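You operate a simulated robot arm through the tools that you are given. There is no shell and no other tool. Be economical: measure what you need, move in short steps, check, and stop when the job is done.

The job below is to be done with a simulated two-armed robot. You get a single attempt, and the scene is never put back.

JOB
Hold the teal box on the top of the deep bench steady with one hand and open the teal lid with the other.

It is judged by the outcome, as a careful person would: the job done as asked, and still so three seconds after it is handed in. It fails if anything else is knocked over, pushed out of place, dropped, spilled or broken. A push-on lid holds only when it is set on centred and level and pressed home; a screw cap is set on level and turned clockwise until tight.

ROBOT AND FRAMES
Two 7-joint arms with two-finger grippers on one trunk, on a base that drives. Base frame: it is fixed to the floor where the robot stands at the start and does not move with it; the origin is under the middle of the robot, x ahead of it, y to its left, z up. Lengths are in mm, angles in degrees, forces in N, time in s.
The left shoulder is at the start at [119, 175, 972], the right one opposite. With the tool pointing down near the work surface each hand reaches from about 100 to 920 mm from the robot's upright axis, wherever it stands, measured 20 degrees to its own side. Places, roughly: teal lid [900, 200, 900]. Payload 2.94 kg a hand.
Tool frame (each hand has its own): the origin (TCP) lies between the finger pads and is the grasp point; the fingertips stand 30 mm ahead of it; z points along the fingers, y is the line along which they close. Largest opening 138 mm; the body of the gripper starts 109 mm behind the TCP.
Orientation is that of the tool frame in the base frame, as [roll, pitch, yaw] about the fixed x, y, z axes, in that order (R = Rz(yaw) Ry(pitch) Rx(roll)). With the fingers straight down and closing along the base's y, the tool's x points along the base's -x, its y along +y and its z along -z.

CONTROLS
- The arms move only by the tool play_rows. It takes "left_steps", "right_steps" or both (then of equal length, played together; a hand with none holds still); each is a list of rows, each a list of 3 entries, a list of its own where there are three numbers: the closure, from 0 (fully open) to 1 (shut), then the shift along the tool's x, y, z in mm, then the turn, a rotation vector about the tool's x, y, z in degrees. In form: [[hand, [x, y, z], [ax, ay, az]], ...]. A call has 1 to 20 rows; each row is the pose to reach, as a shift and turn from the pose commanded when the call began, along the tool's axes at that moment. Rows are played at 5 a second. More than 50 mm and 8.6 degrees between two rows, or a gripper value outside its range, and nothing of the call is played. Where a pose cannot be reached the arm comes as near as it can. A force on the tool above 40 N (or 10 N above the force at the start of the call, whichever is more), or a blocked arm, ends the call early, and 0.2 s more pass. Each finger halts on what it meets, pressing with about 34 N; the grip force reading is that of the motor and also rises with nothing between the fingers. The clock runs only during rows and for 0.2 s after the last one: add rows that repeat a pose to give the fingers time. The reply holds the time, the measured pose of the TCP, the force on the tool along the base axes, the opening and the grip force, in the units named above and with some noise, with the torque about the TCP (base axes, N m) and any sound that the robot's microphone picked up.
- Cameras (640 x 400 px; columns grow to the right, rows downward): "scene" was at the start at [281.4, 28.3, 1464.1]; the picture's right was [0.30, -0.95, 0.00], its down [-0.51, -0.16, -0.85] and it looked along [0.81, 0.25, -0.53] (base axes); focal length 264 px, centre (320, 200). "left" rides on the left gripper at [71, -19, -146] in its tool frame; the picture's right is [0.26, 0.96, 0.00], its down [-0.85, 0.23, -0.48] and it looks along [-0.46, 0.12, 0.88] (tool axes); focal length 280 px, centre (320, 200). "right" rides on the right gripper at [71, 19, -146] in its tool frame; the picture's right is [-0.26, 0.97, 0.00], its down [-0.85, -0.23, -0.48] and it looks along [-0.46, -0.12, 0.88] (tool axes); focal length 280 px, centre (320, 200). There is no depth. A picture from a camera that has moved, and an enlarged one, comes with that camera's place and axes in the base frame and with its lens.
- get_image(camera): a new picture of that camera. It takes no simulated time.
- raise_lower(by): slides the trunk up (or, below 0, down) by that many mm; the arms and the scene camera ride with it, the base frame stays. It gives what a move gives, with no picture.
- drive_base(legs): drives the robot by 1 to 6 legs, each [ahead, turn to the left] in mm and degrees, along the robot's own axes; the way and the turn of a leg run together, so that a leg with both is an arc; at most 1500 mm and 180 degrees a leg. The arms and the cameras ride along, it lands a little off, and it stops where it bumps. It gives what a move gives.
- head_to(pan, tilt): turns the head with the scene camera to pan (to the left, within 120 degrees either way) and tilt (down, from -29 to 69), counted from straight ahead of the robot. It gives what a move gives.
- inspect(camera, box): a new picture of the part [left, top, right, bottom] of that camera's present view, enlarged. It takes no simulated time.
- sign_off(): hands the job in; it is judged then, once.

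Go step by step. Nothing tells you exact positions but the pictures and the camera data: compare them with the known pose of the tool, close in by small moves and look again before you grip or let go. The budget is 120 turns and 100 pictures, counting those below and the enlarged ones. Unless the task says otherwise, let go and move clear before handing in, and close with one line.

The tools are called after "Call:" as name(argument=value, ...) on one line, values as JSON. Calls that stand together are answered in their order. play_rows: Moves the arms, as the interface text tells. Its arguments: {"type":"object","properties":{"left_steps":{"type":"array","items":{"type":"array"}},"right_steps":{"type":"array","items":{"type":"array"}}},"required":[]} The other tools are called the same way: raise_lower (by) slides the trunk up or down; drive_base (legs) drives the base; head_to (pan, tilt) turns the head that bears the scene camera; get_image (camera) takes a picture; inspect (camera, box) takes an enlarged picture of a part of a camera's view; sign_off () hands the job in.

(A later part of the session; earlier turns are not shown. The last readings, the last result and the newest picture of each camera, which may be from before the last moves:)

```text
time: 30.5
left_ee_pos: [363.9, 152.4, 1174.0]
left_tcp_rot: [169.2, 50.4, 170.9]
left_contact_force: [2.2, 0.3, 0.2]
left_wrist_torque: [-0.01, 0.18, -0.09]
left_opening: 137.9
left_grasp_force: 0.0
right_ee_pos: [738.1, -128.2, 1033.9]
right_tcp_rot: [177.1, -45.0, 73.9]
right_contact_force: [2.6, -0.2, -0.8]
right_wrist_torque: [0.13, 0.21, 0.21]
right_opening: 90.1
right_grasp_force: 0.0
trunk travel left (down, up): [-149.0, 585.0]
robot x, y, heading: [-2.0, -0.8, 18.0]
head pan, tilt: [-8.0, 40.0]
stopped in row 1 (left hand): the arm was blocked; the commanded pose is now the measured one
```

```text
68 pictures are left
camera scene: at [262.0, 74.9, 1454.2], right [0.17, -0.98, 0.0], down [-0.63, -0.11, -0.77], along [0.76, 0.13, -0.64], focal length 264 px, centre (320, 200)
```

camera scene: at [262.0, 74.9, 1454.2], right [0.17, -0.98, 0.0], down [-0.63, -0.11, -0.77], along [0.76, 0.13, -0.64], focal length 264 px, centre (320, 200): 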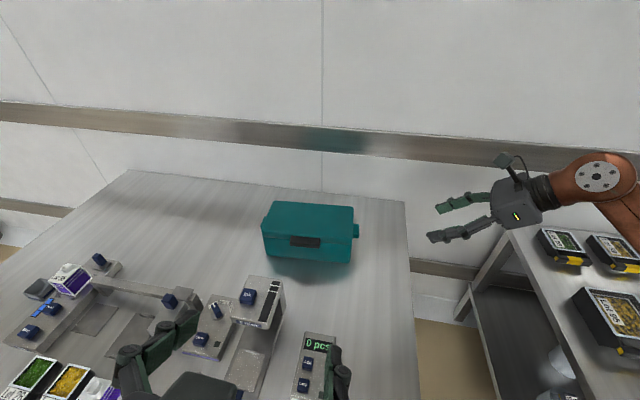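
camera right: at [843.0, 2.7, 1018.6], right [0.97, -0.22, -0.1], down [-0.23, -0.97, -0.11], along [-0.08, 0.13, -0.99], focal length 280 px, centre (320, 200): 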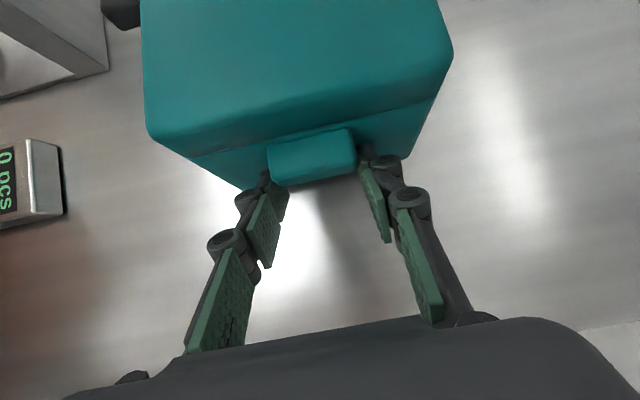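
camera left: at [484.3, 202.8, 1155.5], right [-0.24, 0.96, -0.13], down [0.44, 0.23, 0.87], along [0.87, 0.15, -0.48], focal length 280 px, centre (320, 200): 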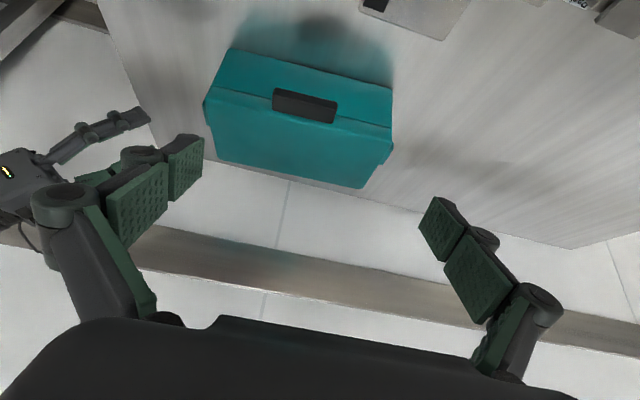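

The robot is upright again. Having both arms far out overbalances it, so I need the base closer to the box. I'll check the clearance between base and bench.

Call:
head_to(pan=-40, tilt=69)

Call:
get_image(camera="scene")

Call:
get_image(camera="right")

Call:
get_image(camera="left")

```text
time: 31.5
left_ee_pos: [363.5, 152.3, 1170.2]
left_tcp_rot: [170.0, 50.7, 171.1]
left_contact_force: [0.6, 0.0, 0.6]
left_wrist_torque: [0.0, 0.04, -0.01]
left_opening: 138.0
left_grasp_force: 0.1
right_ee_pos: [739.1, -115.8, 1032.0]
right_tcp_rot: [177.9, -44.6, 74.1]
right_contact_force: [0.8, 0.5, -1.9]
right_wrist_torque: [0.05, 0.02, 0.06]
right_opening: 89.8
right_grasp_force: 0.0
trunk travel left (down, up): [-149.0, 585.0]
robot x, y, heading: [1.3, -1.1, 18.3]
head pan, tilt: [-40.0, 68.8]
```

```text
67 pictures are left
camera scene: at [280.4, 54.7, 1412.9], right [-0.37, -0.93, 0.02], down [-0.88, 0.34, -0.34], along [0.31, -0.14, -0.94], focal length 264 px, centre (320, 200)
```

scene: 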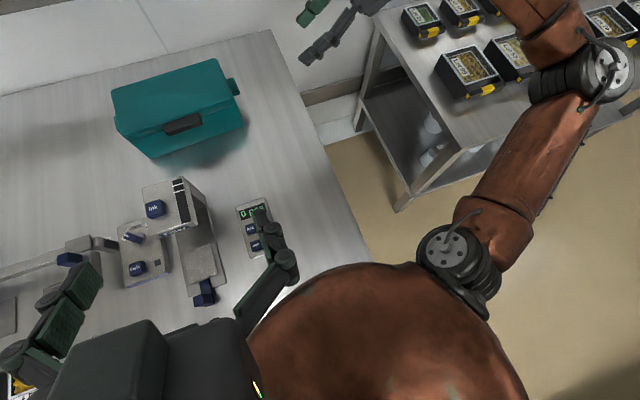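

```text
66 pictures are left
camera right: at [738.4, -169.9, 1185.6], right [0.87, -0.47, -0.16], down [-0.49, -0.83, -0.26], along [-0.01, 0.31, -0.95], focal length 280 px, centre (320, 200)
```

right: 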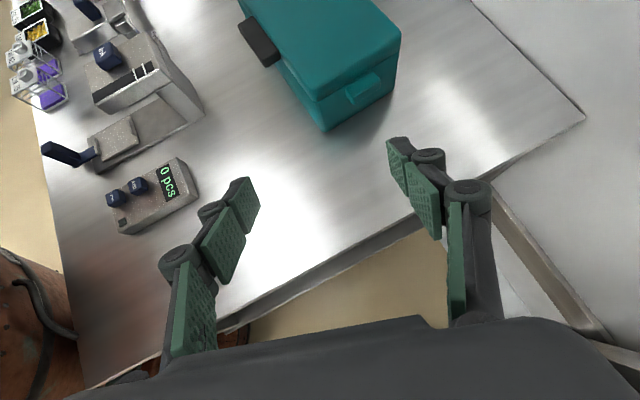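

```text
65 pictures are left
camera left: at [207.0, 134.0, 1205.0], right [-0.15, 0.98, -0.1], down [0.16, 0.12, 0.98], along [0.98, 0.13, -0.18], focal length 280 px, centre (320, 200)
```

left: 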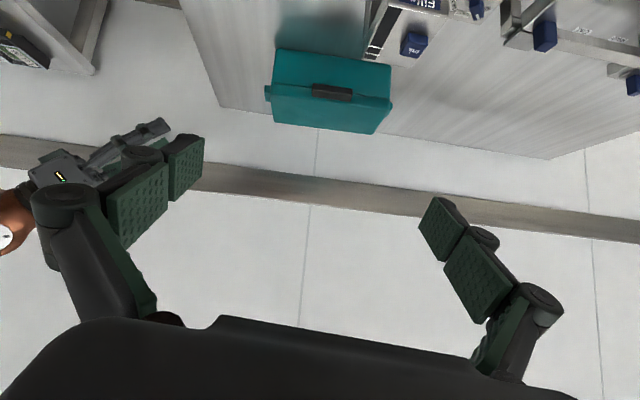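

The base already reaches under the bench, so there may be room to roll forward. I'll use the right wrist camera from the aisle to see the gap between trunk and bench edge.

Call:
play_rows(right_steps=[[0.35, [-14, -8, -10], [2.5, 0, -2.6]], [0.35, [-36, -20, -28], [6.5, 0.2, -6.6]], [0.35, [-62, -34, -47], [11, 0.4, -11.5]], [0.35, [-90, -50, -68], [16, 0.6, -16.5]], [0.35, [-118, -65, -90], [21, 0.8, -21.5]], [0.35, [-146, -81, -111], [26, 1, -26.5]], [0.35, [-172, -95, -130], [31, 1.2, -31.5]], [0.35, [-194, -107, -147], [35, 1.3, -35.8]], [0.35, [-204, -113, -155], [37, 1.4, -37.8]], [0.35, [-204, -113, -155], [37, 1.4, -37.8]]])

Call:
play_rows(right_steps=[[0.35, [0, 0, 0], [0, 4, 0]], [0.35, [0, 0, 0], [0, 9, 0]], [0.35, [0, 0, 0], [0, 15, 0]], [0.35, [0, 0, 0], [0, 21, 0]], [0.35, [0, 0, 0], [0, 26, 0]], [0.35, [0, 0, 0], [0, 30, 0]], [0.35, [0, 0, 0], [0, 30, 0]]])

Call:
get_image(camera="right")

```text
time: 32.5
left_ee_pos: [338.3, 139.7, 1175.3]
left_tcp_rot: [168.6, 51.5, 169.9]
left_contact_force: [1.7, -1.1, 0.0]
left_wrist_torque: [0.11, 0.14, 0.12]
left_opening: 137.7
left_grasp_force: 0.0
right_ee_pos: [670.4, -212.1, 1019.5]
right_tcp_rot: [178.4, -44.0, 94.8]
right_contact_force: [1.4, -0.4, -1.3]
right_wrist_torque: [0.19, 0.13, 0.11]
right_opening: 89.4
right_grasp_force: 0.1
trunk travel left (down, up): [-149.0, 585.0]
robot x, y, heading: [-0.3, -3.0, 18.2]
head pan, tilt: [-40.0, 68.8]
stopped in row 5 (right hand): the arm was blocked; the commanded pose is now the measured one
```

```text
time: 32.9
left_ee_pos: [327.2, 138.1, 1180.2]
left_tcp_rot: [168.6, 52.2, 169.6]
left_contact_force: [2.5, -0.3, 0.2]
left_wrist_torque: [0.01, 0.15, -0.01]
left_opening: 138.1
left_grasp_force: 0.1
right_ee_pos: [646.5, -205.6, 1059.8]
right_tcp_rot: [170.7, -46.8, 102.2]
right_contact_force: [2.3, 2.3, -0.2]
right_wrist_torque: [0.01, 0.13, 0.19]
right_opening: 89.5
right_grasp_force: 0.0
trunk travel left (down, up): [-149.0, 585.0]
robot x, y, heading: [-1.4, -3.2, 18.2]
head pan, tilt: [-40.0, 68.8]
stopped in row 1 (right hand): the arm was blocked; the commanded pose is now the measured one
```

```text
64 pictures are left
camera right: at [654.6, -262.6, 1210.9], right [0.99, -0.09, -0.08], down [-0.11, -0.94, -0.32], along [-0.05, 0.33, -0.94], focal length 280 px, centre (320, 200)
```

right: 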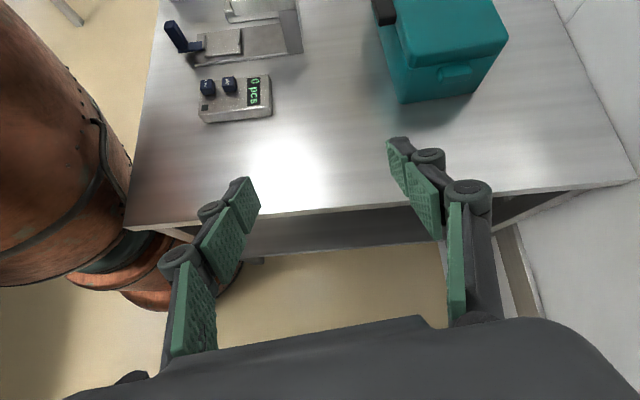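

The torso is a wide dome level with the bench edge, on a narrower column. Raising the trunk should let the dome pass over the bench top so the base can roll in. I'll raise it and look.

Call:
raise_lower(by=160)

Call:
get_image(camera="right")

Call:
get_image(camera="scene")

```text
time: 34.7
left_ee_pos: [330.6, 140.3, 1337.2]
left_tcp_rot: [168.7, 52.0, 169.7]
left_contact_force: [-0.1, 0.1, 0.8]
left_wrist_torque: [-0.03, 0.01, -0.04]
left_opening: 138.1
left_grasp_force: 0.0
right_ee_pos: [649.0, -203.6, 1218.2]
right_tcp_rot: [171.0, -46.8, 102.1]
right_contact_force: [0.2, 0.0, -0.7]
right_wrist_torque: [0.04, 0.02, 0.01]
right_opening: 89.7
right_grasp_force: 0.3
trunk travel left (down, up): [-309.0, 425.0]
robot x, y, heading: [-0.7, 0.4, 18.1]
head pan, tilt: [-40.0, 68.8]
```

```text
63 pictures are left
camera right: at [657.8, -262.1, 1368.8], right [0.99, -0.09, -0.09], down [-0.11, -0.94, -0.32], along [-0.05, 0.33, -0.94], focal length 280 px, centre (320, 200)
```

right: 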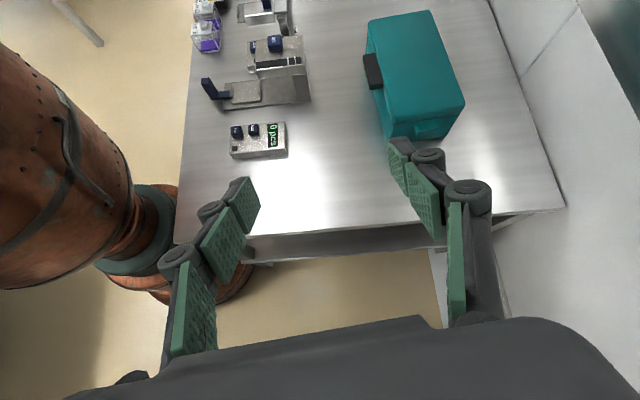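

```text
62 pictures are left
camera scene: at [117.3, 1.6, 1586.3], right [-0.37, -0.93, 0.0], down [-0.86, 0.35, -0.36], along [0.34, -0.14, -0.93], focal length 264 px, centre (320, 200)
```

scene: 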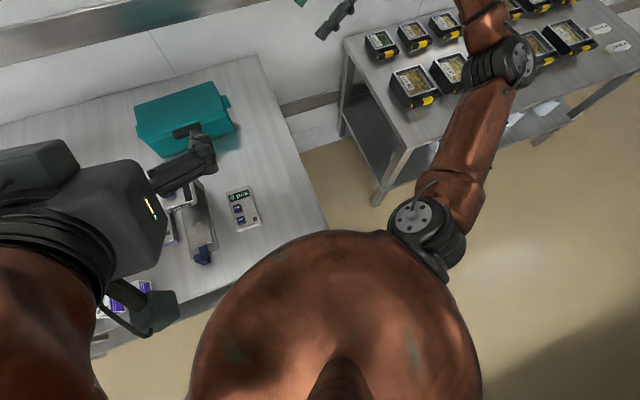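

Call:
inspect(camera="right", box=[40, 140, 280, 310])

```text
2.35 times, centred on (160, 225) of right
camera zoom: at [657.8, -262.1, 1368.8], right [0.99, -0.09, -0.09], down [-0.11, -0.94, -0.32], along [-0.05, 0.33, -0.94], focal length 660 px, centre (696, 141)
```

zoom: 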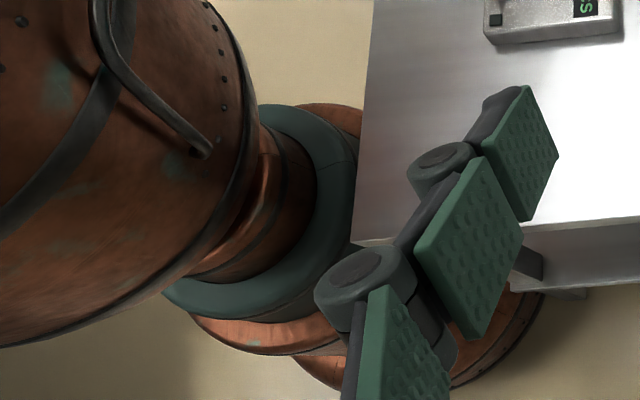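

The dome's underside is now above the bench top, and only the narrow column would cross the edge. I'll roll forward in small legs.

Call:
drive_base(legs=[[60, 0]])

Call:
drive_base(legs=[[80, 0]])

Call:
get_image(camera="scene")

Call:
get_image(camera="right")

```text
time: 35.8
left_ee_pos: [372.1, 149.5, 1340.7]
left_tcp_rot: [168.8, 52.4, 168.0]
left_contact_force: [0.4, 0.7, -0.1]
left_wrist_torque: [-0.04, -0.01, -0.06]
left_opening: 137.8
left_grasp_force: 0.3
right_ee_pos: [678.5, -206.8, 1217.8]
right_tcp_rot: [170.9, -46.5, 99.8]
right_contact_force: [0.2, 0.5, 0.0]
right_wrist_torque: [-0.02, 0.01, 0.04]
right_opening: 89.8
right_grasp_force: 0.0
trunk travel left (down, up): [-309.0, 425.0]
robot x, y, heading: [36.0, 28.6, 14.1]
head pan, tilt: [-40.0, 68.8]
stopped in leg 1: the robot was blocked; the commanded pose is now the measured one
```

```text
time: 36.5
left_ee_pos: [371.8, 148.6, 1341.1]
left_tcp_rot: [168.6, 52.4, 167.9]
left_contact_force: [-1.0, -0.7, 0.1]
left_wrist_torque: [0.01, -0.02, 0.0]
left_opening: 137.8
left_grasp_force: 0.1
right_ee_pos: [676.8, -209.2, 1216.9]
right_tcp_rot: [171.0, -46.7, 99.7]
right_contact_force: [0.0, 0.1, 0.4]
right_wrist_torque: [-0.04, 0.0, -0.06]
right_opening: 89.4
right_grasp_force: 0.0
trunk travel left (down, up): [-309.0, 425.0]
robot x, y, heading: [37.1, 27.7, 13.9]
head pan, tilt: [-40.0, 68.8]
stopped in leg 1: the robot was blocked; the commanded pose is now the measured one
```

```text
60 pictures are left
camera scene: at [150.8, 20.8, 1586.6], right [-0.44, -0.9, 0.0], down [-0.84, 0.41, -0.36], along [0.33, -0.16, -0.93], focal length 264 px, centre (320, 200)
```

scene: 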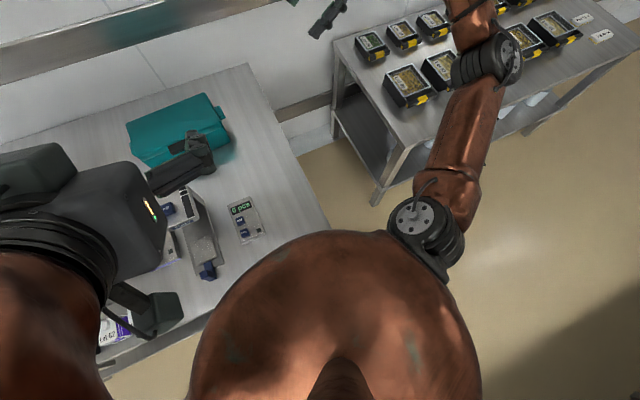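

```text
59 pictures are left
camera right: at [683.7, -267.3, 1369.3], right [0.99, -0.13, -0.09], down [-0.15, -0.94, -0.32], along [-0.04, 0.33, -0.94], focal length 280 px, centre (320, 200)
```

right: 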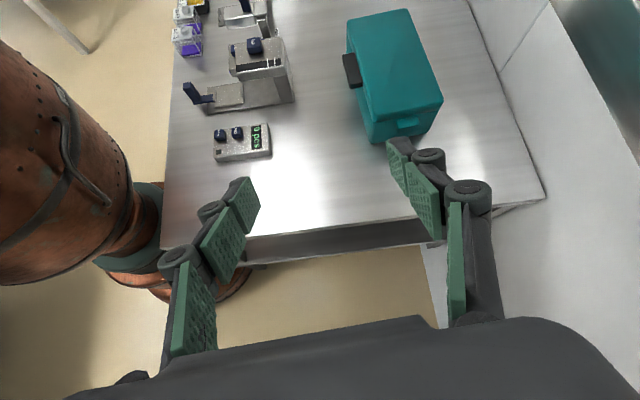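

The base hit something about 285 mm out, most likely the bench's front-right leg. I'll raise the trunk a bit more so the dome clears the tools on the bench, back off, and come in further left, squarely in front of the box and clear of the leg.

Call:
raise_lower(by=100)

Call:
drive_base(legs=[[-190, 0], [0, 31]])

Call:
head_to(pan=-20, tilt=45)

Call:
get_image(camera="scene")

```text
time: 37.9
left_ee_pos: [373.4, 147.7, 1439.9]
left_tcp_rot: [168.8, 52.3, 167.7]
left_contact_force: [1.1, 0.4, 0.5]
left_wrist_torque: [0.02, 0.02, -0.02]
left_opening: 138.2
left_grasp_force: 0.1
right_ee_pos: [678.6, -209.7, 1316.4]
right_tcp_rot: [171.1, -46.7, 99.6]
right_contact_force: [0.1, 0.3, 0.7]
right_wrist_torque: [-0.02, 0.02, 0.01]
right_opening: 89.6
right_grasp_force: 0.1
trunk travel left (down, up): [-409.0, 325.0]
robot x, y, heading: [34.1, 27.1, 14.0]
head pan, tilt: [-40.0, 68.8]
```

```text
time: 40.9
left_ee_pos: [79.5, 258.3, 1439.6]
left_tcp_rot: [168.7, 52.4, -161.3]
left_contact_force: [-0.8, 0.5, 0.3]
left_wrist_torque: [-0.02, 0.01, 0.0]
left_opening: 137.9
left_grasp_force: 0.0
right_ee_pos: [523.1, 107.2, 1316.1]
right_tcp_rot: [170.9, -46.6, 130.4]
right_contact_force: [-0.7, -0.1, 0.7]
right_wrist_torque: [0.0, 0.03, 0.02]
right_opening: 89.6
right_grasp_force: 0.1
trunk travel left (down, up): [-409.0, 325.0]
robot x, y, heading: [-153.4, -16.8, 44.8]
head pan, tilt: [-40.0, 68.8]
```

```text
time: 41.8
left_ee_pos: [78.8, 258.2, 1440.6]
left_tcp_rot: [168.7, 52.3, -161.5]
left_contact_force: [-0.3, -0.2, 0.5]
left_wrist_torque: [0.01, 0.0, -0.01]
left_opening: 138.1
left_grasp_force: 0.0
right_ee_pos: [524.2, 107.6, 1316.6]
right_tcp_rot: [171.1, -46.6, 130.4]
right_contact_force: [-0.1, 0.5, 0.2]
right_wrist_torque: [0.01, 0.03, -0.01]
right_opening: 90.0
right_grasp_force: 0.1
trunk travel left (down, up): [-409.0, 325.0]
robot x, y, heading: [-150.0, -15.7, 44.5]
head pan, tilt: [-20.0, 45.0]
```

```text
58 pictures are left
camera scene: at [-62.2, 32.0, 1716.2], right [0.42, -0.91, 0.0], down [-0.64, -0.3, -0.71], along [0.64, 0.3, -0.71], focal length 264 px, centre (320, 200)
```

scene: 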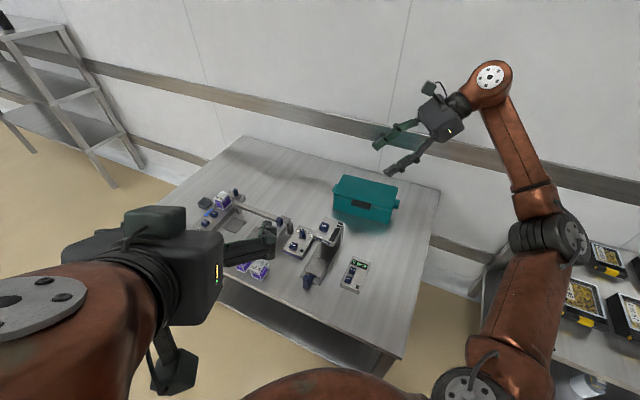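

Call:
inspect(camera="scene", box=[180, 230, 440, 400])

```text
2.35 times, centred on (310, 315) of scene
camera zoom: at [-62.2, 32.0, 1716.2], right [0.42, -0.91, 0.0], down [-0.64, -0.3, -0.71], along [0.64, 0.3, -0.71], focal length 622 px, centre (344, -71)
```

zoom: 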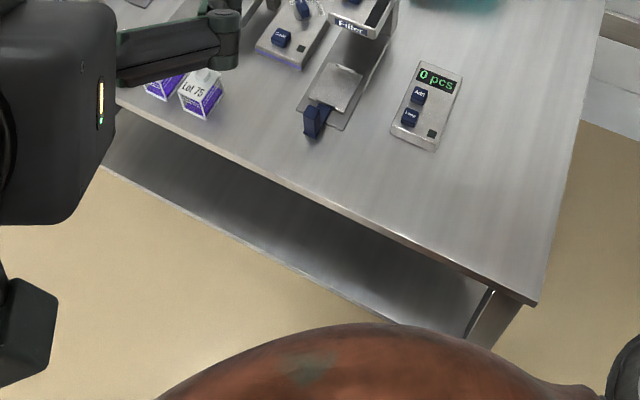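

There's a lower shelf under the bench that stops the base at x≈35, so I can't roll under. Instead I'll stand as close as possible, squarely between the two work points. I'll keep the trunk raised, which sets the upper body further back, and use forward-pointing wrists so both arms stay shorter.

Call:
drive_base(legs=[[205, 0], [0, -44.5]])

Call:
drive_base(legs=[[25, 0]])

Call:
head_to(pan=5, tilt=45)

Call:
get_image(camera="scene")

```text
time: 45.5
left_ee_pos: [352.1, 160.5, 1441.1]
left_tcp_rot: [168.7, 52.3, 153.6]
left_contact_force: [0.6, -0.3, -0.2]
left_wrist_torque: [0.02, -0.03, 0.05]
left_opening: 138.0
left_grasp_force: 0.1
right_ee_pos: [561.2, -260.2, 1317.1]
right_tcp_rot: [171.0, -46.6, 85.6]
right_contact_force: [0.2, 0.1, 0.3]
right_wrist_torque: [0.01, 0.0, 0.0]
right_opening: 89.6
right_grasp_force: 0.1
trunk travel left (down, up): [-409.0, 325.0]
robot x, y, heading: [-6.1, 125.0, -0.3]
head pan, tilt: [-20.0, 45.0]
```

```text
time: 46.3
left_ee_pos: [367.2, 160.1, 1444.0]
left_tcp_rot: [168.2, 52.8, 153.2]
left_contact_force: [-1.6, 0.2, 0.0]
left_wrist_torque: [0.03, -0.05, 0.05]
left_opening: 137.9
left_grasp_force: 0.0
right_ee_pos: [577.7, -260.6, 1323.0]
right_tcp_rot: [170.3, -46.6, 86.2]
right_contact_force: [-1.6, -0.5, 1.2]
right_wrist_torque: [-0.09, -0.11, -0.11]
right_opening: 89.6
right_grasp_force: 0.0
trunk travel left (down, up): [-409.0, 325.0]
robot x, y, heading: [19.4, 123.2, -0.2]
head pan, tilt: [-20.0, 45.0]
```

```text
time: 47.2
left_ee_pos: [373.3, 161.2, 1442.1]
left_tcp_rot: [168.4, 52.5, 153.6]
left_contact_force: [-0.8, -0.1, -0.5]
left_wrist_torque: [0.0, 0.0, 0.02]
left_opening: 137.8
left_grasp_force: 0.0
right_ee_pos: [583.4, -262.1, 1319.1]
right_tcp_rot: [170.7, -46.6, 85.7]
right_contact_force: [-0.7, 0.3, -0.2]
right_wrist_torque: [0.02, -0.04, 0.01]
right_opening: 89.8
right_grasp_force: 0.1
trunk travel left (down, up): [-409.0, 325.0]
robot x, y, heading: [18.1, 127.9, -0.2]
head pan, tilt: [5.0, 45.0]
```

```text
56 pictures are left
camera scene: at [119.1, 133.3, 1716.4], right [0.08, -1.0, 0.0], down [-0.7, -0.06, -0.71], along [0.7, 0.06, -0.71], focal length 264 px, centre (320, 200)
```

scene: 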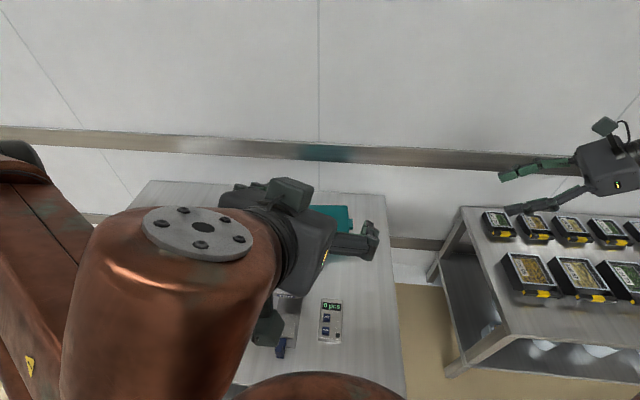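

The robot is upright at [18, 128], heading 0. I'll straighten the left hand's orientation while bringing it down slowly, watching the lean.

Call:
play_rows(left_steps=[[0, [3, 3, 6], [-0.3, 0.1, -0.5]], [0, [10, 9, 18], [-0.9, 0.3, -1.4]], [0, [20, 18, 37], [-1.7, 0.6, -2.9]], [0, [31, 29, 58], [-2.7, 0.9, -4.6]], [0, [43, 40, 80], [-3.8, 1.3, -6.3]], [0, [55, 51, 103], [-4.8, 1.7, -8.2]], [0, [67, 62, 125], [-5.9, 2, -9.9]], [0, [78, 73, 147], [-6.9, 2.4, -11.6]], [0, [88, 82, 166], [-7.8, 2.7, -13.1]], [0, [97, 91, 183], [-8.6, 3, -14.4]], [0, [103, 97, 195], [-9.1, 3.2, -15.4]], [0, [105.5, 98.6, 199], [-9.3, 3.2, -15.7]], [0, [105.5, 98.6, 199], [-9.3, 3.2, -15.7]]])

Call:
get_image(camera="scene")

```text
time: 50.0
left_ee_pos: [540.3, 231.4, 1271.9]
left_tcp_rot: [179.5, 50.8, 179.3]
left_contact_force: [-0.5, 1.2, -0.6]
left_wrist_torque: [-0.02, -0.03, -0.03]
left_opening: 138.1
left_grasp_force: 0.2
left hand out of reach, approached as far as the arm can: row 4, 5, 6, 7, 8, 9, 10, 11, 12, 13
right_ee_pos: [585.2, -260.9, 1318.7]
right_tcp_rot: [170.7, -46.5, 85.7]
right_contact_force: [0.7, 0.2, 0.0]
right_wrist_torque: [-0.02, 0.01, -0.01]
right_opening: 89.6
right_grasp_force: 0.0
trunk travel left (down, up): [-409.0, 325.0]
robot x, y, heading: [17.4, 128.7, 0.0]
head pan, tilt: [5.0, 45.0]
```

```text
55 pictures are left
camera scene: at [119.6, 134.5, 1716.3], right [0.09, -1.0, 0.0], down [-0.7, -0.06, -0.71], along [0.7, 0.06, -0.71], focal length 264 px, centre (320, 200)
```

scene: 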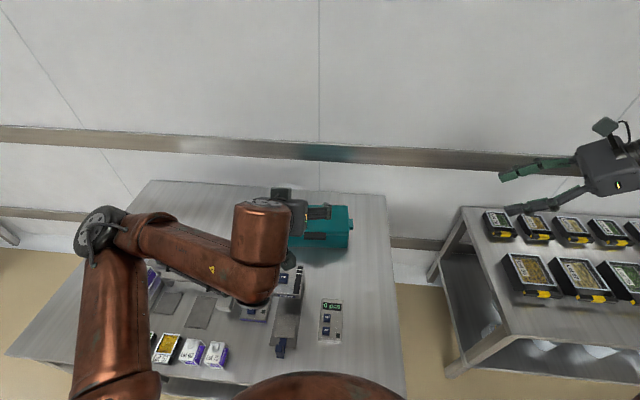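

Stable and upright. I'll lower the trunk part-way to regain reach and see how the camera position changes.

Call:
raise_lower(by=-140)

Call:
get_image(camera="scene")

```text
time: 51.7
left_ee_pos: [575.3, 231.8, 1087.9]
left_tcp_rot: [179.7, 45.7, 179.4]
left_contact_force: [-0.1, 0.8, -0.8]
left_wrist_torque: [0.01, 0.0, 0.01]
left_opening: 137.9
left_grasp_force: 0.0
right_ee_pos: [584.0, -261.0, 1180.0]
right_tcp_rot: [170.6, -46.6, 85.8]
right_contact_force: [0.2, 0.2, 0.7]
right_wrist_torque: [-0.03, 0.01, -0.05]
right_opening: 89.6
right_grasp_force: 0.0
trunk travel left (down, up): [-269.0, 465.0]
robot x, y, heading: [19.8, 124.9, -0.1]
head pan, tilt: [5.0, 45.0]
```

```text
54 pictures are left
camera scene: at [195.1, 133.9, 1574.5], right [0.09, -1.0, 0.0], down [-0.7, -0.06, -0.71], along [0.7, 0.06, -0.71], focal length 264 px, centre (320, 200)
```

scene: 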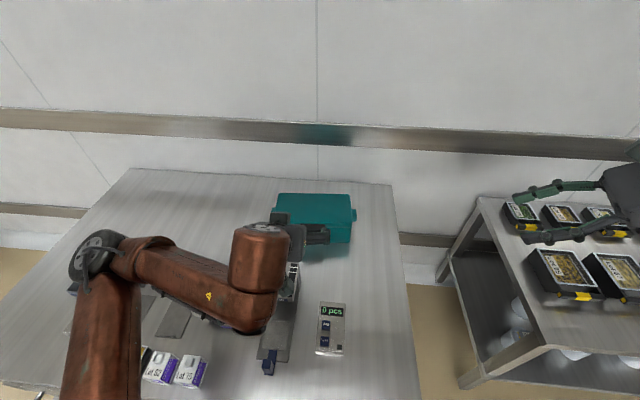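

Now I'll move the right hand slowly toward the lug and check for lean.

Call:
play_rows(right_steps=[[0.35, [0, 2, 5], [0.2, -0.2, -0.1]], [0.35, [0, 6, 15], [0.7, -0.6, -0.2]], [0.35, [0, 14, 32], [1.4, -1.3, -0.3]], [0.35, [-1, 23, 55], [2.4, -2.2, -0.6]], [0.35, [-1, 34, 80], [3.6, -3.2, -0.8]], [0.35, [-2, 46, 108], [4.8, -4.3, -1.1]], [0.35, [-2, 58, 137], [6.1, -5.4, -1.4]], [0.35, [-3, 71, 166], [7.4, -6.6, -1.7]], [0.35, [-3, 82, 194], [8.6, -7.7, -2]], [0.35, [-4, 93, 220], [9.8, -8.7, -2.2]], [0.35, [-4, 103, 243], [10.8, -9.6, -2.5]], [0.35, [-5, 111, 262], [11.6, -10.4, -2.7]], [0.35, [-5, 117, 275], [12.2, -10.9, -2.8]], [0.35, [-5, 119, 280], [12.4, -11.1, -2.85]], [0.35, [-5, 119, 280], [12.4, -11.1, -2.85]], [0.35, [-5, 119, 280], [12.4, -11.1, -2.85]]])

Call:
get_image(camera="scene")

```text
time: 55.1
left_ee_pos: [576.6, 231.3, 1087.1]
left_tcp_rot: [179.7, 45.7, 179.4]
left_contact_force: [0.8, -0.7, -0.1]
left_wrist_torque: [-0.01, 0.0, -0.01]
left_opening: 137.8
left_grasp_force: 0.1
right_ee_pos: [760.5, -89.1, 998.7]
right_tcp_rot: [-178.6, -35.4, 88.5]
right_contact_force: [0.1, 0.1, -0.8]
right_wrist_torque: [0.0, 0.02, 0.01]
right_opening: 89.8
right_grasp_force: 0.0
trunk travel left (down, up): [-269.0, 465.0]
robot x, y, heading: [21.3, 128.1, 0.1]
head pan, tilt: [5.0, 45.0]
```

```text
53 pictures are left
camera scene: at [196.1, 134.1, 1574.2], right [0.09, -1.0, 0.0], down [-0.7, -0.06, -0.71], along [0.7, 0.06, -0.71], focal length 264 px, centre (320, 200)
```

scene: 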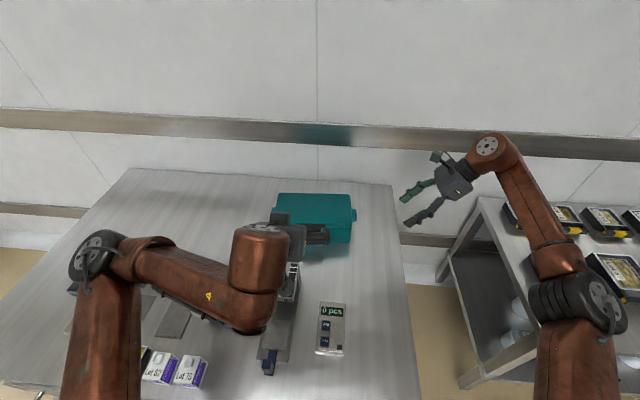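

No lean at all (camera steady at x=196). On to the pre-grip pose.

Call:
play_rows(right_steps=[[0.35, [0, 2, 3], [0, 0, 0]], [0.35, [1, 8, 10], [0, 0, 0]], [0.35, [2, 18, 22], [0, 0, 0]], [0.35, [3, 29, 37], [0, 0, 0]], [0.35, [5, 42, 53], [0, 0, 0]], [0.35, [6, 55, 70], [0, 0, 0]], [0.35, [8, 69, 87], [0, 0, 0]], [0.35, [9, 82, 103], [0, 0, 0]], [0.35, [11, 93, 118], [0, 0, 0]], [0.35, [12, 103, 130], [0, 0, 0]], [0.35, [12, 109, 137], [0, 0, 0]], [0.35, [12.5, 111, 140], [0, 0, 0]], [0.35, [12.5, 111, 140], [0, 0, 0]], [0.35, [12.5, 111, 140], [0, 0, 0]]])

Call:
get_image(camera="scene")

Call:
get_image(camera="right")

```text
time: 58.1
left_ee_pos: [575.1, 231.6, 1087.6]
left_tcp_rot: [179.7, 45.7, 179.4]
left_contact_force: [-0.8, 0.5, -0.3]
left_wrist_torque: [-0.03, 0.0, 0.05]
left_opening: 138.2
left_grasp_force: 0.1
right_ee_pos: [838.5, -4.9, 904.3]
right_tcp_rot: [-178.6, -35.4, 88.5]
right_contact_force: [0.1, -0.2, -0.9]
right_wrist_torque: [0.02, 0.03, -0.02]
right_opening: 89.8
right_grasp_force: 0.1
right hand out of reach, approached as far as the arm can: row 8, 9, 10, 11, 12, 13, 14
trunk travel left (down, up): [-269.0, 465.0]
robot x, y, heading: [18.4, 125.7, 0.0]
head pan, tilt: [5.0, 45.0]
```

```text
52 pictures are left
camera scene: at [196.1, 134.3, 1574.2], right [0.09, -1.0, 0.0], down [-0.7, -0.06, -0.71], along [0.7, 0.06, -0.71], focal length 264 px, centre (320, 200)
```

scene: 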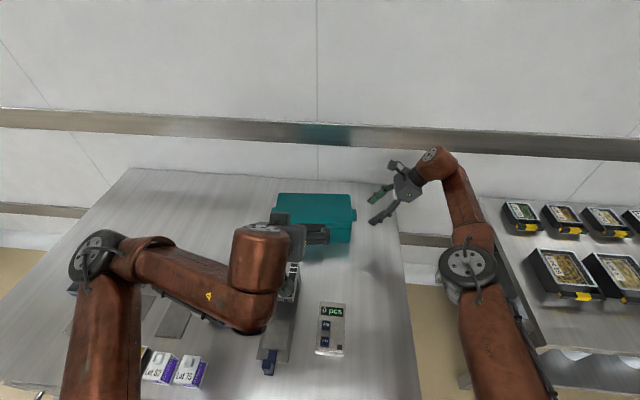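

```text
51 pictures are left
camera right: at [860.5, -30.7, 1063.4], right [0.96, -0.23, -0.17], down [-0.24, -0.96, -0.1], along [-0.14, 0.14, -0.98], focal length 280 px, centre (320, 200)
```

right: 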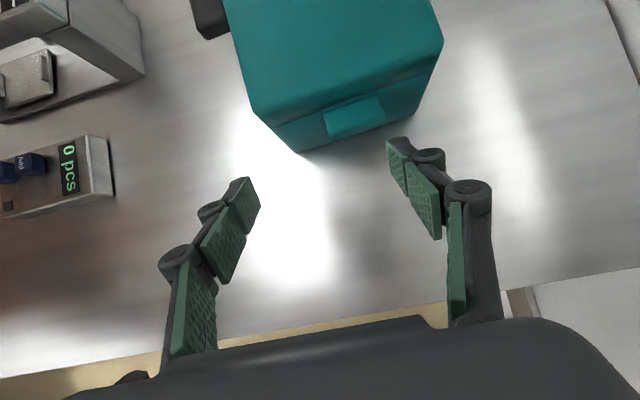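

Still perfectly stable, but the right arm is about 35 mm short. I'll raise the hand a bit and lower the trunk 70 mm, which also brings the shoulders forward.

Call:
play_rows(right_steps=[[0.35, [7, 0, -10], [0, 0, 0]], [0.35, [18, 0, -25], [0, 0, 0]], [0.35, [29, 0, -41], [0, 0, 0]], [0.35, [35, 0, -49], [0, 0, 0]], [0.35, [35, 0, -49], [0, 0, 0]]])

Call:
raise_lower(by=-70)

Call:
inspect(camera="scene", box=[260, 120, 460, 280])

```text
time: 59.3
left_ee_pos: [575.6, 230.9, 1086.6]
left_tcp_rot: [179.7, 45.8, 179.4]
left_contact_force: [-0.3, 0.5, 0.5]
left_wrist_torque: [-0.02, 0.0, 0.02]
left_opening: 137.9
left_grasp_force: 0.1
right_ee_pos: [838.9, -4.9, 964.7]
right_tcp_rot: [-178.4, -35.6, 88.4]
right_contact_force: [0.6, 0.2, 0.7]
right_wrist_torque: [0.01, 0.02, -0.01]
right_opening: 90.0
right_grasp_force: 0.1
trunk travel left (down, up): [-269.0, 465.0]
robot x, y, heading: [21.4, 122.6, 0.3]
head pan, tilt: [5.0, 45.0]
```

```text
time: 60.3
left_ee_pos: [602.0, 230.8, 985.1]
left_tcp_rot: [179.7, 41.6, 179.5]
left_contact_force: [0.0, 0.0, 0.9]
left_wrist_torque: [-0.02, -0.02, -0.01]
left_opening: 138.1
left_grasp_force: 0.1
right_ee_pos: [842.1, -4.0, 893.8]
right_tcp_rot: [-178.4, -35.2, 88.3]
right_contact_force: [-0.3, 0.0, 0.4]
right_wrist_torque: [-0.02, -0.04, -0.03]
right_opening: 89.7
right_grasp_force: 0.1
trunk travel left (down, up): [-199.0, 535.0]
robot x, y, heading: [19.7, 123.7, -0.1]
head pan, tilt: [5.0, 45.0]
```

```text
2.50 times, centred on (360, 200) of scene
camera zoom: at [260.4, 134.2, 1499.8], right [0.09, -1.0, 0.0], down [-0.71, -0.06, -0.7], along [0.7, 0.06, -0.71], focal length 661 px, centre (220, 200)
```

zoom: 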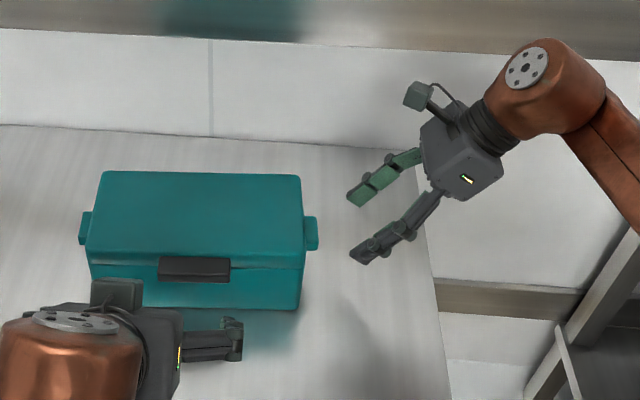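

Upright and steady. I'll finish the right hand's alignment with the lug.

Call:
play_rows(right_steps=[[0.35, [0, 5, 0], [0, 0, 0]], [0.35, [0, 14, 0], [0, 0, 0]], [0.35, [0, 23, 0], [0.5, 0, 0]], [0.35, [0, 29, 0], [1, 0, -0.5]], [0.35, [0, 30, 0], [1, 0, -1]], [0.35, [0, 30, 0], [1, 0, -1]]])

Call:
get_image(camera="right")

Call:
inspect(camera="scene", box=[260, 120, 460, 280])

```text
time: 61.7
left_ee_pos: [599.8, 230.9, 985.8]
left_tcp_rot: [179.8, 41.9, 179.5]
left_contact_force: [-0.2, -0.2, 0.7]
left_wrist_torque: [-0.02, 0.0, -0.01]
left_opening: 138.0
left_grasp_force: 0.1
right_ee_pos: [864.7, -1.3, 893.2]
right_tcp_rot: [-178.2, -35.3, 89.7]
right_contact_force: [-0.5, 0.7, 0.3]
right_wrist_torque: [0.02, -0.01, -0.02]
right_opening: 89.5
right_grasp_force: 0.0
right hand out of reach, approached as far as the arm can: row 3, 4, 5, 6
trunk travel left (down, up): [-199.0, 535.0]
robot x, y, heading: [18.0, 122.9, 0.0]
head pan, tilt: [5.0, 45.0]
```

```text
49 pictures are left
camera right: at [888.8, -28.4, 1053.0], right [0.96, -0.2, -0.18], down [-0.22, -0.97, -0.1], along [-0.15, 0.13, -0.98], focal length 280 px, centre (320, 200)
```

right: 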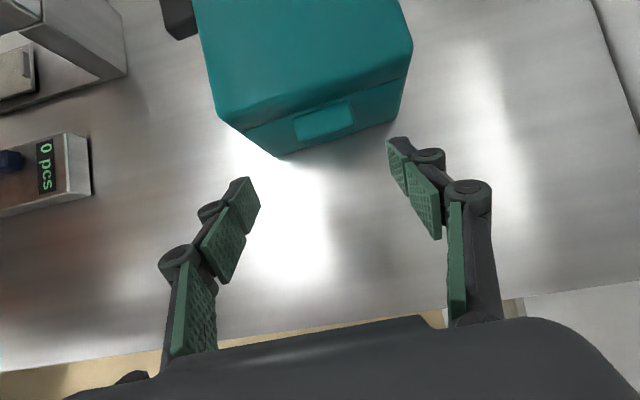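

```text
2.50 times, centred on (360, 200) of scene
camera zoom: at [258.4, 134.4, 1499.7], right [0.09, -1.0, 0.0], down [-0.71, -0.06, -0.7], along [0.7, 0.06, -0.71], focal length 661 px, centre (220, 200)
```

zoom: 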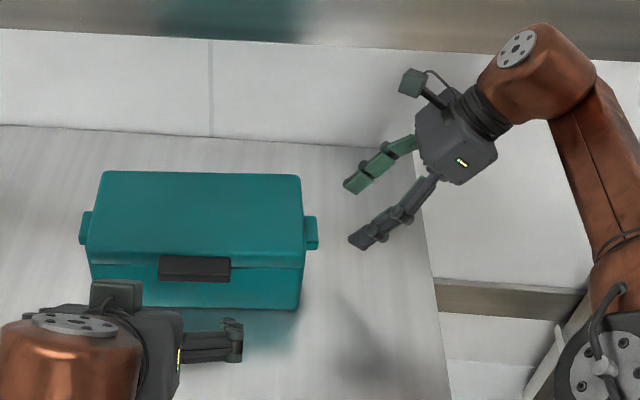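

About 6 mm short. I'll lower the trunk another 30 mm, then align and advance.

Call:
raise_lower(by=-30)

Call:
play_rows(right_steps=[[0.35, [0, 3, 0], [-0.5, 0, 0]], [0.35, [0, 6, 0], [-1, 0, 0]], [0.35, [0, 7, 3], [-1.5, 0, 0]], [0.35, [0, 7, 8], [-1.5, 0, 0]], [0.35, [0, 7, 14], [-1.5, 0, 0]], [0.35, [0, 7, 20], [-1.5, 0, 0]], [0.35, [0, 7, 20], [-1.5, 0, 0]]])

Call:
get_image(camera="right")

Call:
get_image(camera="scene")

```text
time: 62.5
left_ee_pos: [622.0, 230.8, 937.3]
left_tcp_rot: [179.7, 39.3, 179.6]
left_contact_force: [-1.2, -0.4, -0.3]
left_wrist_torque: [-0.09, -0.13, -0.06]
left_opening: 137.7
left_grasp_force: 0.1
right_ee_pos: [875.7, -1.6, 856.9]
right_tcp_rot: [-177.5, -35.2, 89.0]
right_contact_force: [0.6, 0.5, 0.6]
right_wrist_torque: [-0.1, -0.05, -0.03]
right_opening: 89.9
right_grasp_force: 0.0
trunk travel left (down, up): [-169.0, 565.0]
robot x, y, heading: [19.1, 122.7, -0.0]
head pan, tilt: [5.0, 45.0]
```

```text
time: 62.9
left_ee_pos: [636.8, 221.1, 947.9]
left_tcp_rot: [-174.9, 37.2, -173.1]
left_contact_force: [-0.7, -2.0, -0.5]
left_wrist_torque: [0.11, -0.1, 0.19]
left_opening: 138.0
left_grasp_force: 0.1
right_ee_pos: [931.7, -67.8, 899.2]
right_tcp_rot: [175.5, -36.5, 81.2]
right_contact_force: [1.0, -3.1, 1.5]
right_wrist_torque: [0.26, 0.17, 0.1]
right_opening: 90.3
right_grasp_force: 0.1
trunk travel left (down, up): [-169.0, 565.0]
robot x, y, heading: [21.0, 127.0, -0.3]
head pan, tilt: [5.0, 45.0]
stopped in row 1 (right hand): the arm was blocked; the commanded pose is now the measured one
```

```text
47 pictures are left
camera right: at [935.1, -99.4, 1059.0], right [0.91, -0.4, -0.09], down [-0.41, -0.9, -0.14], along [-0.03, 0.16, -0.99], focal length 280 px, centre (320, 200)
```

right: 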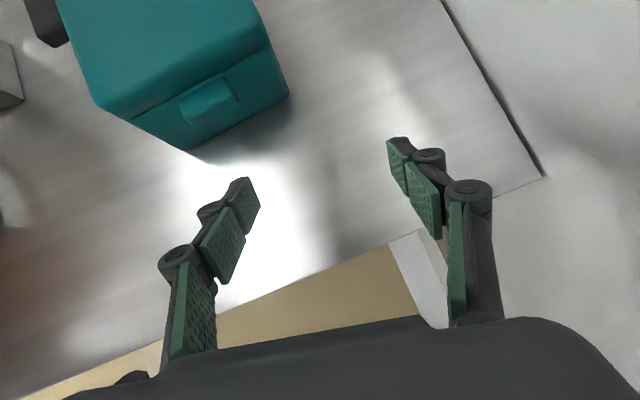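

```text
46 pictures are left
camera scene: at [362.4, 128.9, 1460.6], right [0.08, -1.0, -0.01], down [-0.74, -0.06, -0.67], along [0.66, 0.06, -0.75], focal length 264 px, centre (320, 200)
```

scene: 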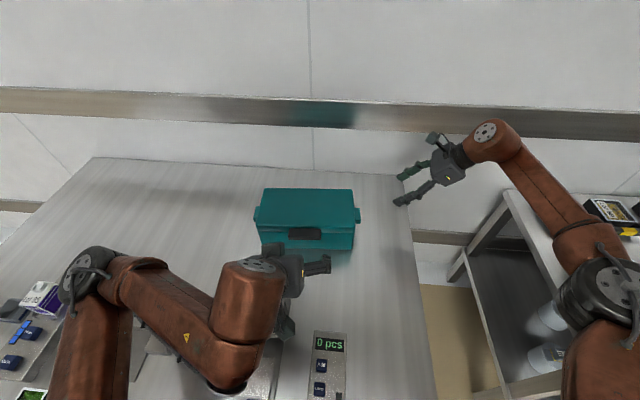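

It's tipping again (threshold crossed), so I'm retracting both arms at once.

Call:
play_rows(left_steps=[[0, [20, 0, -40], [0, 0, 0]], [0, [40, 0, -80], [0, 0, 0]], [0, [60, 0, -120], [0, 0, 0]], [0, [60, 0, -120], [0, 0, 0]]], right_steps=[[0.35, [0, -35, -30], [0, 0, 0]], [0.35, [0, -70, -60], [0, 0, 0]], [0.35, [0, -105, -90], [0, 0, 0]], [0.35, [0, -105, -90], [0, 0, 0]]])

Call:
raise_lower(by=60)

Call:
get_image(camera="scene")

```text
time: 63.2
left_ee_pos: [639.3, 205.5, 954.2]
left_tcp_rot: [-170.5, 31.0, -168.3]
left_contact_force: [-5.0, -9.0, -36.2]
left_wrist_torque: [1.47, -2.78, 0.79]
left_opening: 137.1
left_grasp_force: 0.2
left hand out of reach, approached as far as the arm can: row 1
right_ee_pos: [958.9, -106.2, 959.1]
right_tcp_rot: [167.8, -39.3, 74.9]
right_contact_force: [3.0, -1.1, -2.0]
right_wrist_torque: [0.21, 0.14, 0.17]
right_opening: 89.9
right_grasp_force: 0.2
trunk travel left (down, up): [-169.0, 565.0]
robot x, y, heading: [23.2, 129.6, -0.2]
head pan, tilt: [5.0, 45.0]
stopped in row 1 (right hand): the arm was blocked; the commanded pose is now the measured one
```

```text
time: 63.5
left_ee_pos: [601.6, 225.4, 1067.4]
left_tcp_rot: [-149.9, 30.4, -152.9]
left_contact_force: [0.9, 0.8, -2.6]
left_wrist_torque: [-0.06, -0.11, -0.05]
left_opening: 137.6
left_grasp_force: 0.1
right_ee_pos: [928.7, -142.4, 1078.9]
right_tcp_rot: [153.8, -44.4, 75.9]
right_contact_force: [0.1, 0.5, -1.4]
right_wrist_torque: [0.03, -0.1, -0.04]
right_opening: 90.0
right_grasp_force: 0.8
trunk travel left (down, up): [-173.0, 561.0]
robot x, y, heading: [19.4, 124.8, -0.3]
head pan, tilt: [5.0, 45.0]
stopped: the arm was blocked; the commanded pose is now the measured one
```

```text
45 pictures are left
camera scene: at [372.3, 128.4, 1465.0], right [0.08, -1.0, -0.01], down [-0.75, -0.05, -0.66], along [0.66, 0.06, -0.75], focal length 264 px, centre (320, 200)
```

scene: 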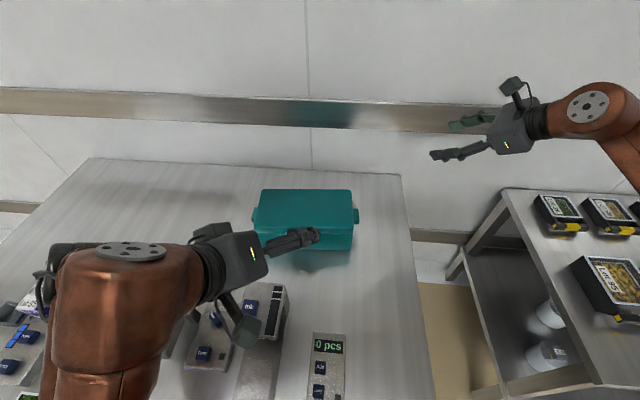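

Call:
play_rows(left_steps=[[0, [15, 0, -40], [0, 0, 0]], [0, [30, 0, -80], [0, 0, 0]], [0, [40, 0, -110], [0, 0, 0]]], right_steps=[[0.35, [0, -45, -10], [0, 0, 0]], [0.35, [0, -90, -20], [0, 0, 0]], [0.35, [0, -130, -30], [0, 0, 0]]])

Call:
get_image(camera="scene")

```text
time: 63.9
left_ee_pos: [496.9, 221.7, 1101.2]
left_tcp_rot: [-147.4, 31.3, -149.8]
left_contact_force: [-1.7, -2.9, -1.7]
left_wrist_torque: [0.23, -0.42, 0.3]
left_opening: 138.0
left_grasp_force: 0.1
left hand out of reach, approached as far as the arm can: row 1
right_ee_pos: [777.9, -138.6, 1130.0]
right_tcp_rot: [149.2, -45.1, 80.2]
right_contact_force: [-5.9, 3.9, -8.7]
right_wrist_torque: [0.13, -1.01, -0.6]
right_opening: 89.9
right_grasp_force: 0.6
trunk travel left (down, up): [-173.0, 561.0]
robot x, y, heading: [17.1, 126.1, -0.1]
head pan, tilt: [5.0, 45.0]
stopped in row 1 (left hand): the arm was blocked; the commanded pose is now the measured one
```

```text
44 pictures are left
camera scene: at [259.0, 125.0, 1474.9], right [0.08, -1.0, 0.0], down [-0.7, -0.05, -0.71], along [0.71, 0.06, -0.7], focal length 264 px, centre (320, 200)
```

scene: 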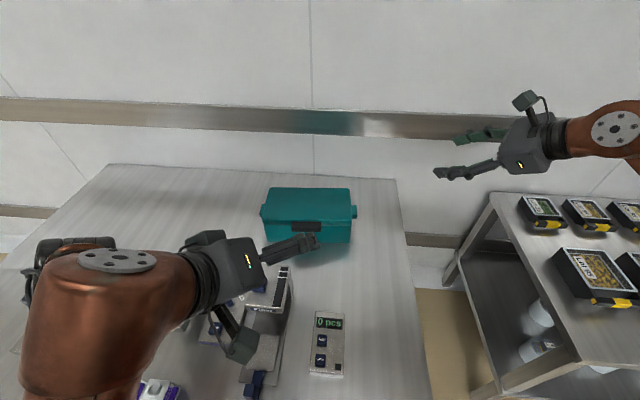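

Upright again. I'll raise the trunk well up, which moves the upper body back, and turn left 40° so the right shoulder comes nearer the lug. That should give reach with much better balance.

Call:
raise_lower(by=170)

Call:
drive_base(legs=[[12, 0], [0, 40]])

Call:
head_to(pan=-35, tilt=48)

Call:
get_image(camera="scene")

```text
time: 64.7
left_ee_pos: [546.8, 227.6, 1201.9]
left_tcp_rot: [-139.4, 27.9, -143.7]
left_contact_force: [0.2, -2.4, -0.7]
left_wrist_torque: [0.06, -0.04, 0.11]
left_opening: 138.0
left_grasp_force: 0.0
right_ee_pos: [855.6, -179.6, 1190.5]
right_tcp_rot: [153.5, -50.2, 68.5]
right_contact_force: [0.6, 1.8, -3.3]
right_wrist_torque: [0.06, -0.15, -0.03]
right_opening: 89.8
right_grasp_force: 0.1
trunk travel left (down, up): [-223.0, 511.0]
robot x, y, heading: [23.2, 125.8, -0.3]
head pan, tilt: [5.0, 45.0]
stopped: the arm was blocked; the commanded pose is now the measured one
```

```text
time: 65.4
left_ee_pos: [366.1, 255.6, 1273.5]
left_tcp_rot: [-124.7, 28.3, -132.4]
left_contact_force: [0.7, 0.8, -1.0]
left_wrist_torque: [-0.09, -0.01, -0.09]
left_opening: 138.3
left_grasp_force: 0.0
right_ee_pos: [631.7, -175.8, 1323.0]
right_tcp_rot: [136.1, -57.0, 80.0]
right_contact_force: [3.7, 1.4, -3.8]
right_wrist_torque: [0.13, -0.2, 0.06]
right_opening: 89.6
right_grasp_force: 0.1
trunk travel left (down, up): [-223.0, 511.0]
robot x, y, heading: [26.3, 126.9, -0.4]
head pan, tilt: [5.0, 45.0]
stopped in leg 1: the robot was blocked; the commanded pose is now the measured one
```

```text
time: 66.5
left_ee_pos: [455.9, 257.2, 1262.8]
left_tcp_rot: [-126.6, 25.1, -132.7]
left_contact_force: [0.9, 0.6, 0.6]
left_wrist_torque: [-0.06, 0.02, -0.07]
left_opening: 138.2
left_grasp_force: 0.0
right_ee_pos: [715.0, -167.6, 1310.3]
right_tcp_rot: [143.2, -59.3, 74.8]
right_contact_force: [0.1, 0.4, 0.9]
right_wrist_torque: [-0.04, 0.06, 0.01]
right_opening: 89.6
right_grasp_force: 0.1
trunk travel left (down, up): [-223.0, 511.0]
robot x, y, heading: [24.3, 128.2, -0.2]
head pan, tilt: [-35.0, 48.0]
```

```text
43 pictures are left
camera scene: at [377.1, 80.9, 1510.5], right [-0.57, -0.82, 0.06], down [-0.67, 0.43, -0.6], along [0.47, -0.39, -0.8], focal length 264 px, centre (320, 200)
```

scene: 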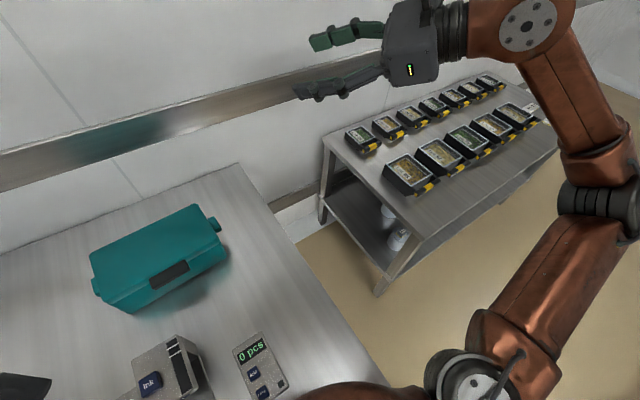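

The body is still swinging, so I'll draw the right arm in and let everything settle.

Call:
play_rows(right_steps=[[0.35, [-10, -22, -38], [0, 0, 0]], [0.35, [-20, -44, -76], [0, 0, 0]], [0.35, [-30, -66, -114], [0, 0, 0]], [0.35, [-40, -88, -152], [0, 0, 0]], [0.35, [-50, -110, -190], [0, 0, 0]], [0.35, [-58, -124, -215], [0, 0, 0]], [0.35, [-58, -124, -215], [0, 0, 0]], [0.35, [-58, -124, -215], [0, 0, 0]]])

Call:
get_image(camera="scene")

```text
time: 66.8
left_ee_pos: [357.4, 267.6, 1269.7]
left_tcp_rot: [-125.5, 19.8, -132.5]
left_contact_force: [-26.1, 11.7, -15.8]
left_wrist_torque: [-0.92, -2.07, -0.34]
left_opening: 137.4
left_grasp_force: 0.0
right_ee_pos: [551.0, -128.9, 1354.3]
right_tcp_rot: [133.3, -60.7, 88.6]
right_contact_force: [-1.2, 3.0, -3.0]
right_wrist_torque: [0.13, -0.41, -0.36]
right_opening: 89.5
right_grasp_force: 0.1
trunk travel left (down, up): [-223.0, 511.0]
robot x, y, heading: [23.9, 127.7, -0.5]
head pan, tilt: [-35.0, 48.0]
stopped in row 1 (left hand): the arm was blocked; the commanded pose is now the measured one
```

```text
42 pictures are left
camera scene: at [329.9, 80.5, 1515.6], right [-0.58, -0.82, 0.04], down [-0.65, 0.43, -0.62], along [0.49, -0.39, -0.78], focal length 264 px, centre (320, 200)
```

scene: 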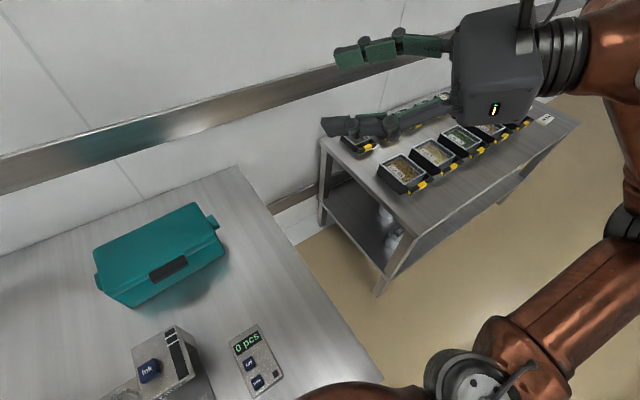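

Call:
play_rows(right_steps=[[0.35, [0, 0, 0], [0, 0, 0]], [0.35, [0, 0, 0], [0, 0, 0]], [0.35, [0, 0, 0], [0, 0, 0]], [0.35, [0, 0, 0], [0, 0, 0]]])

Call:
get_image(camera="scene")

```text
time: 67.2
left_ee_pos: [184.6, 263.3, 1286.3]
left_tcp_rot: [-118.3, 23.6, -133.0]
left_contact_force: [45.3, -18.1, -6.1]
left_wrist_torque: [1.58, 2.58, 0.38]
left_opening: 137.0
left_grasp_force: 0.0
right_ee_pos: [382.2, -139.3, 1391.2]
right_tcp_rot: [118.3, -58.8, 99.4]
right_contact_force: [2.2, -3.0, 0.2]
right_wrist_torque: [0.06, 0.09, 0.44]
right_opening: 90.3
right_grasp_force: 0.1
trunk travel left (down, up): [-223.0, 511.0]
robot x, y, heading: [22.8, 128.2, -0.5]
head pan, tilt: [-35.0, 48.0]
stopped in row 1 (left hand): the arm was blocked; the commanded pose is now the measured one
```

```text
41 pictures are left
camera scene: at [169.5, 80.0, 1530.5], right [-0.58, -0.81, -0.02], down [-0.58, 0.43, -0.69], along [0.57, -0.39, -0.73], focal length 264 px, centre (320, 200)
```

scene: 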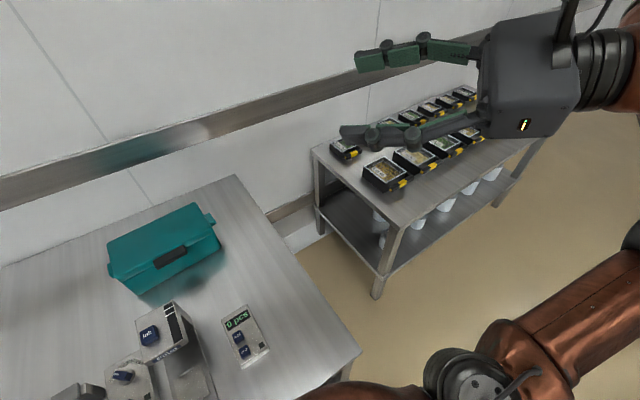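

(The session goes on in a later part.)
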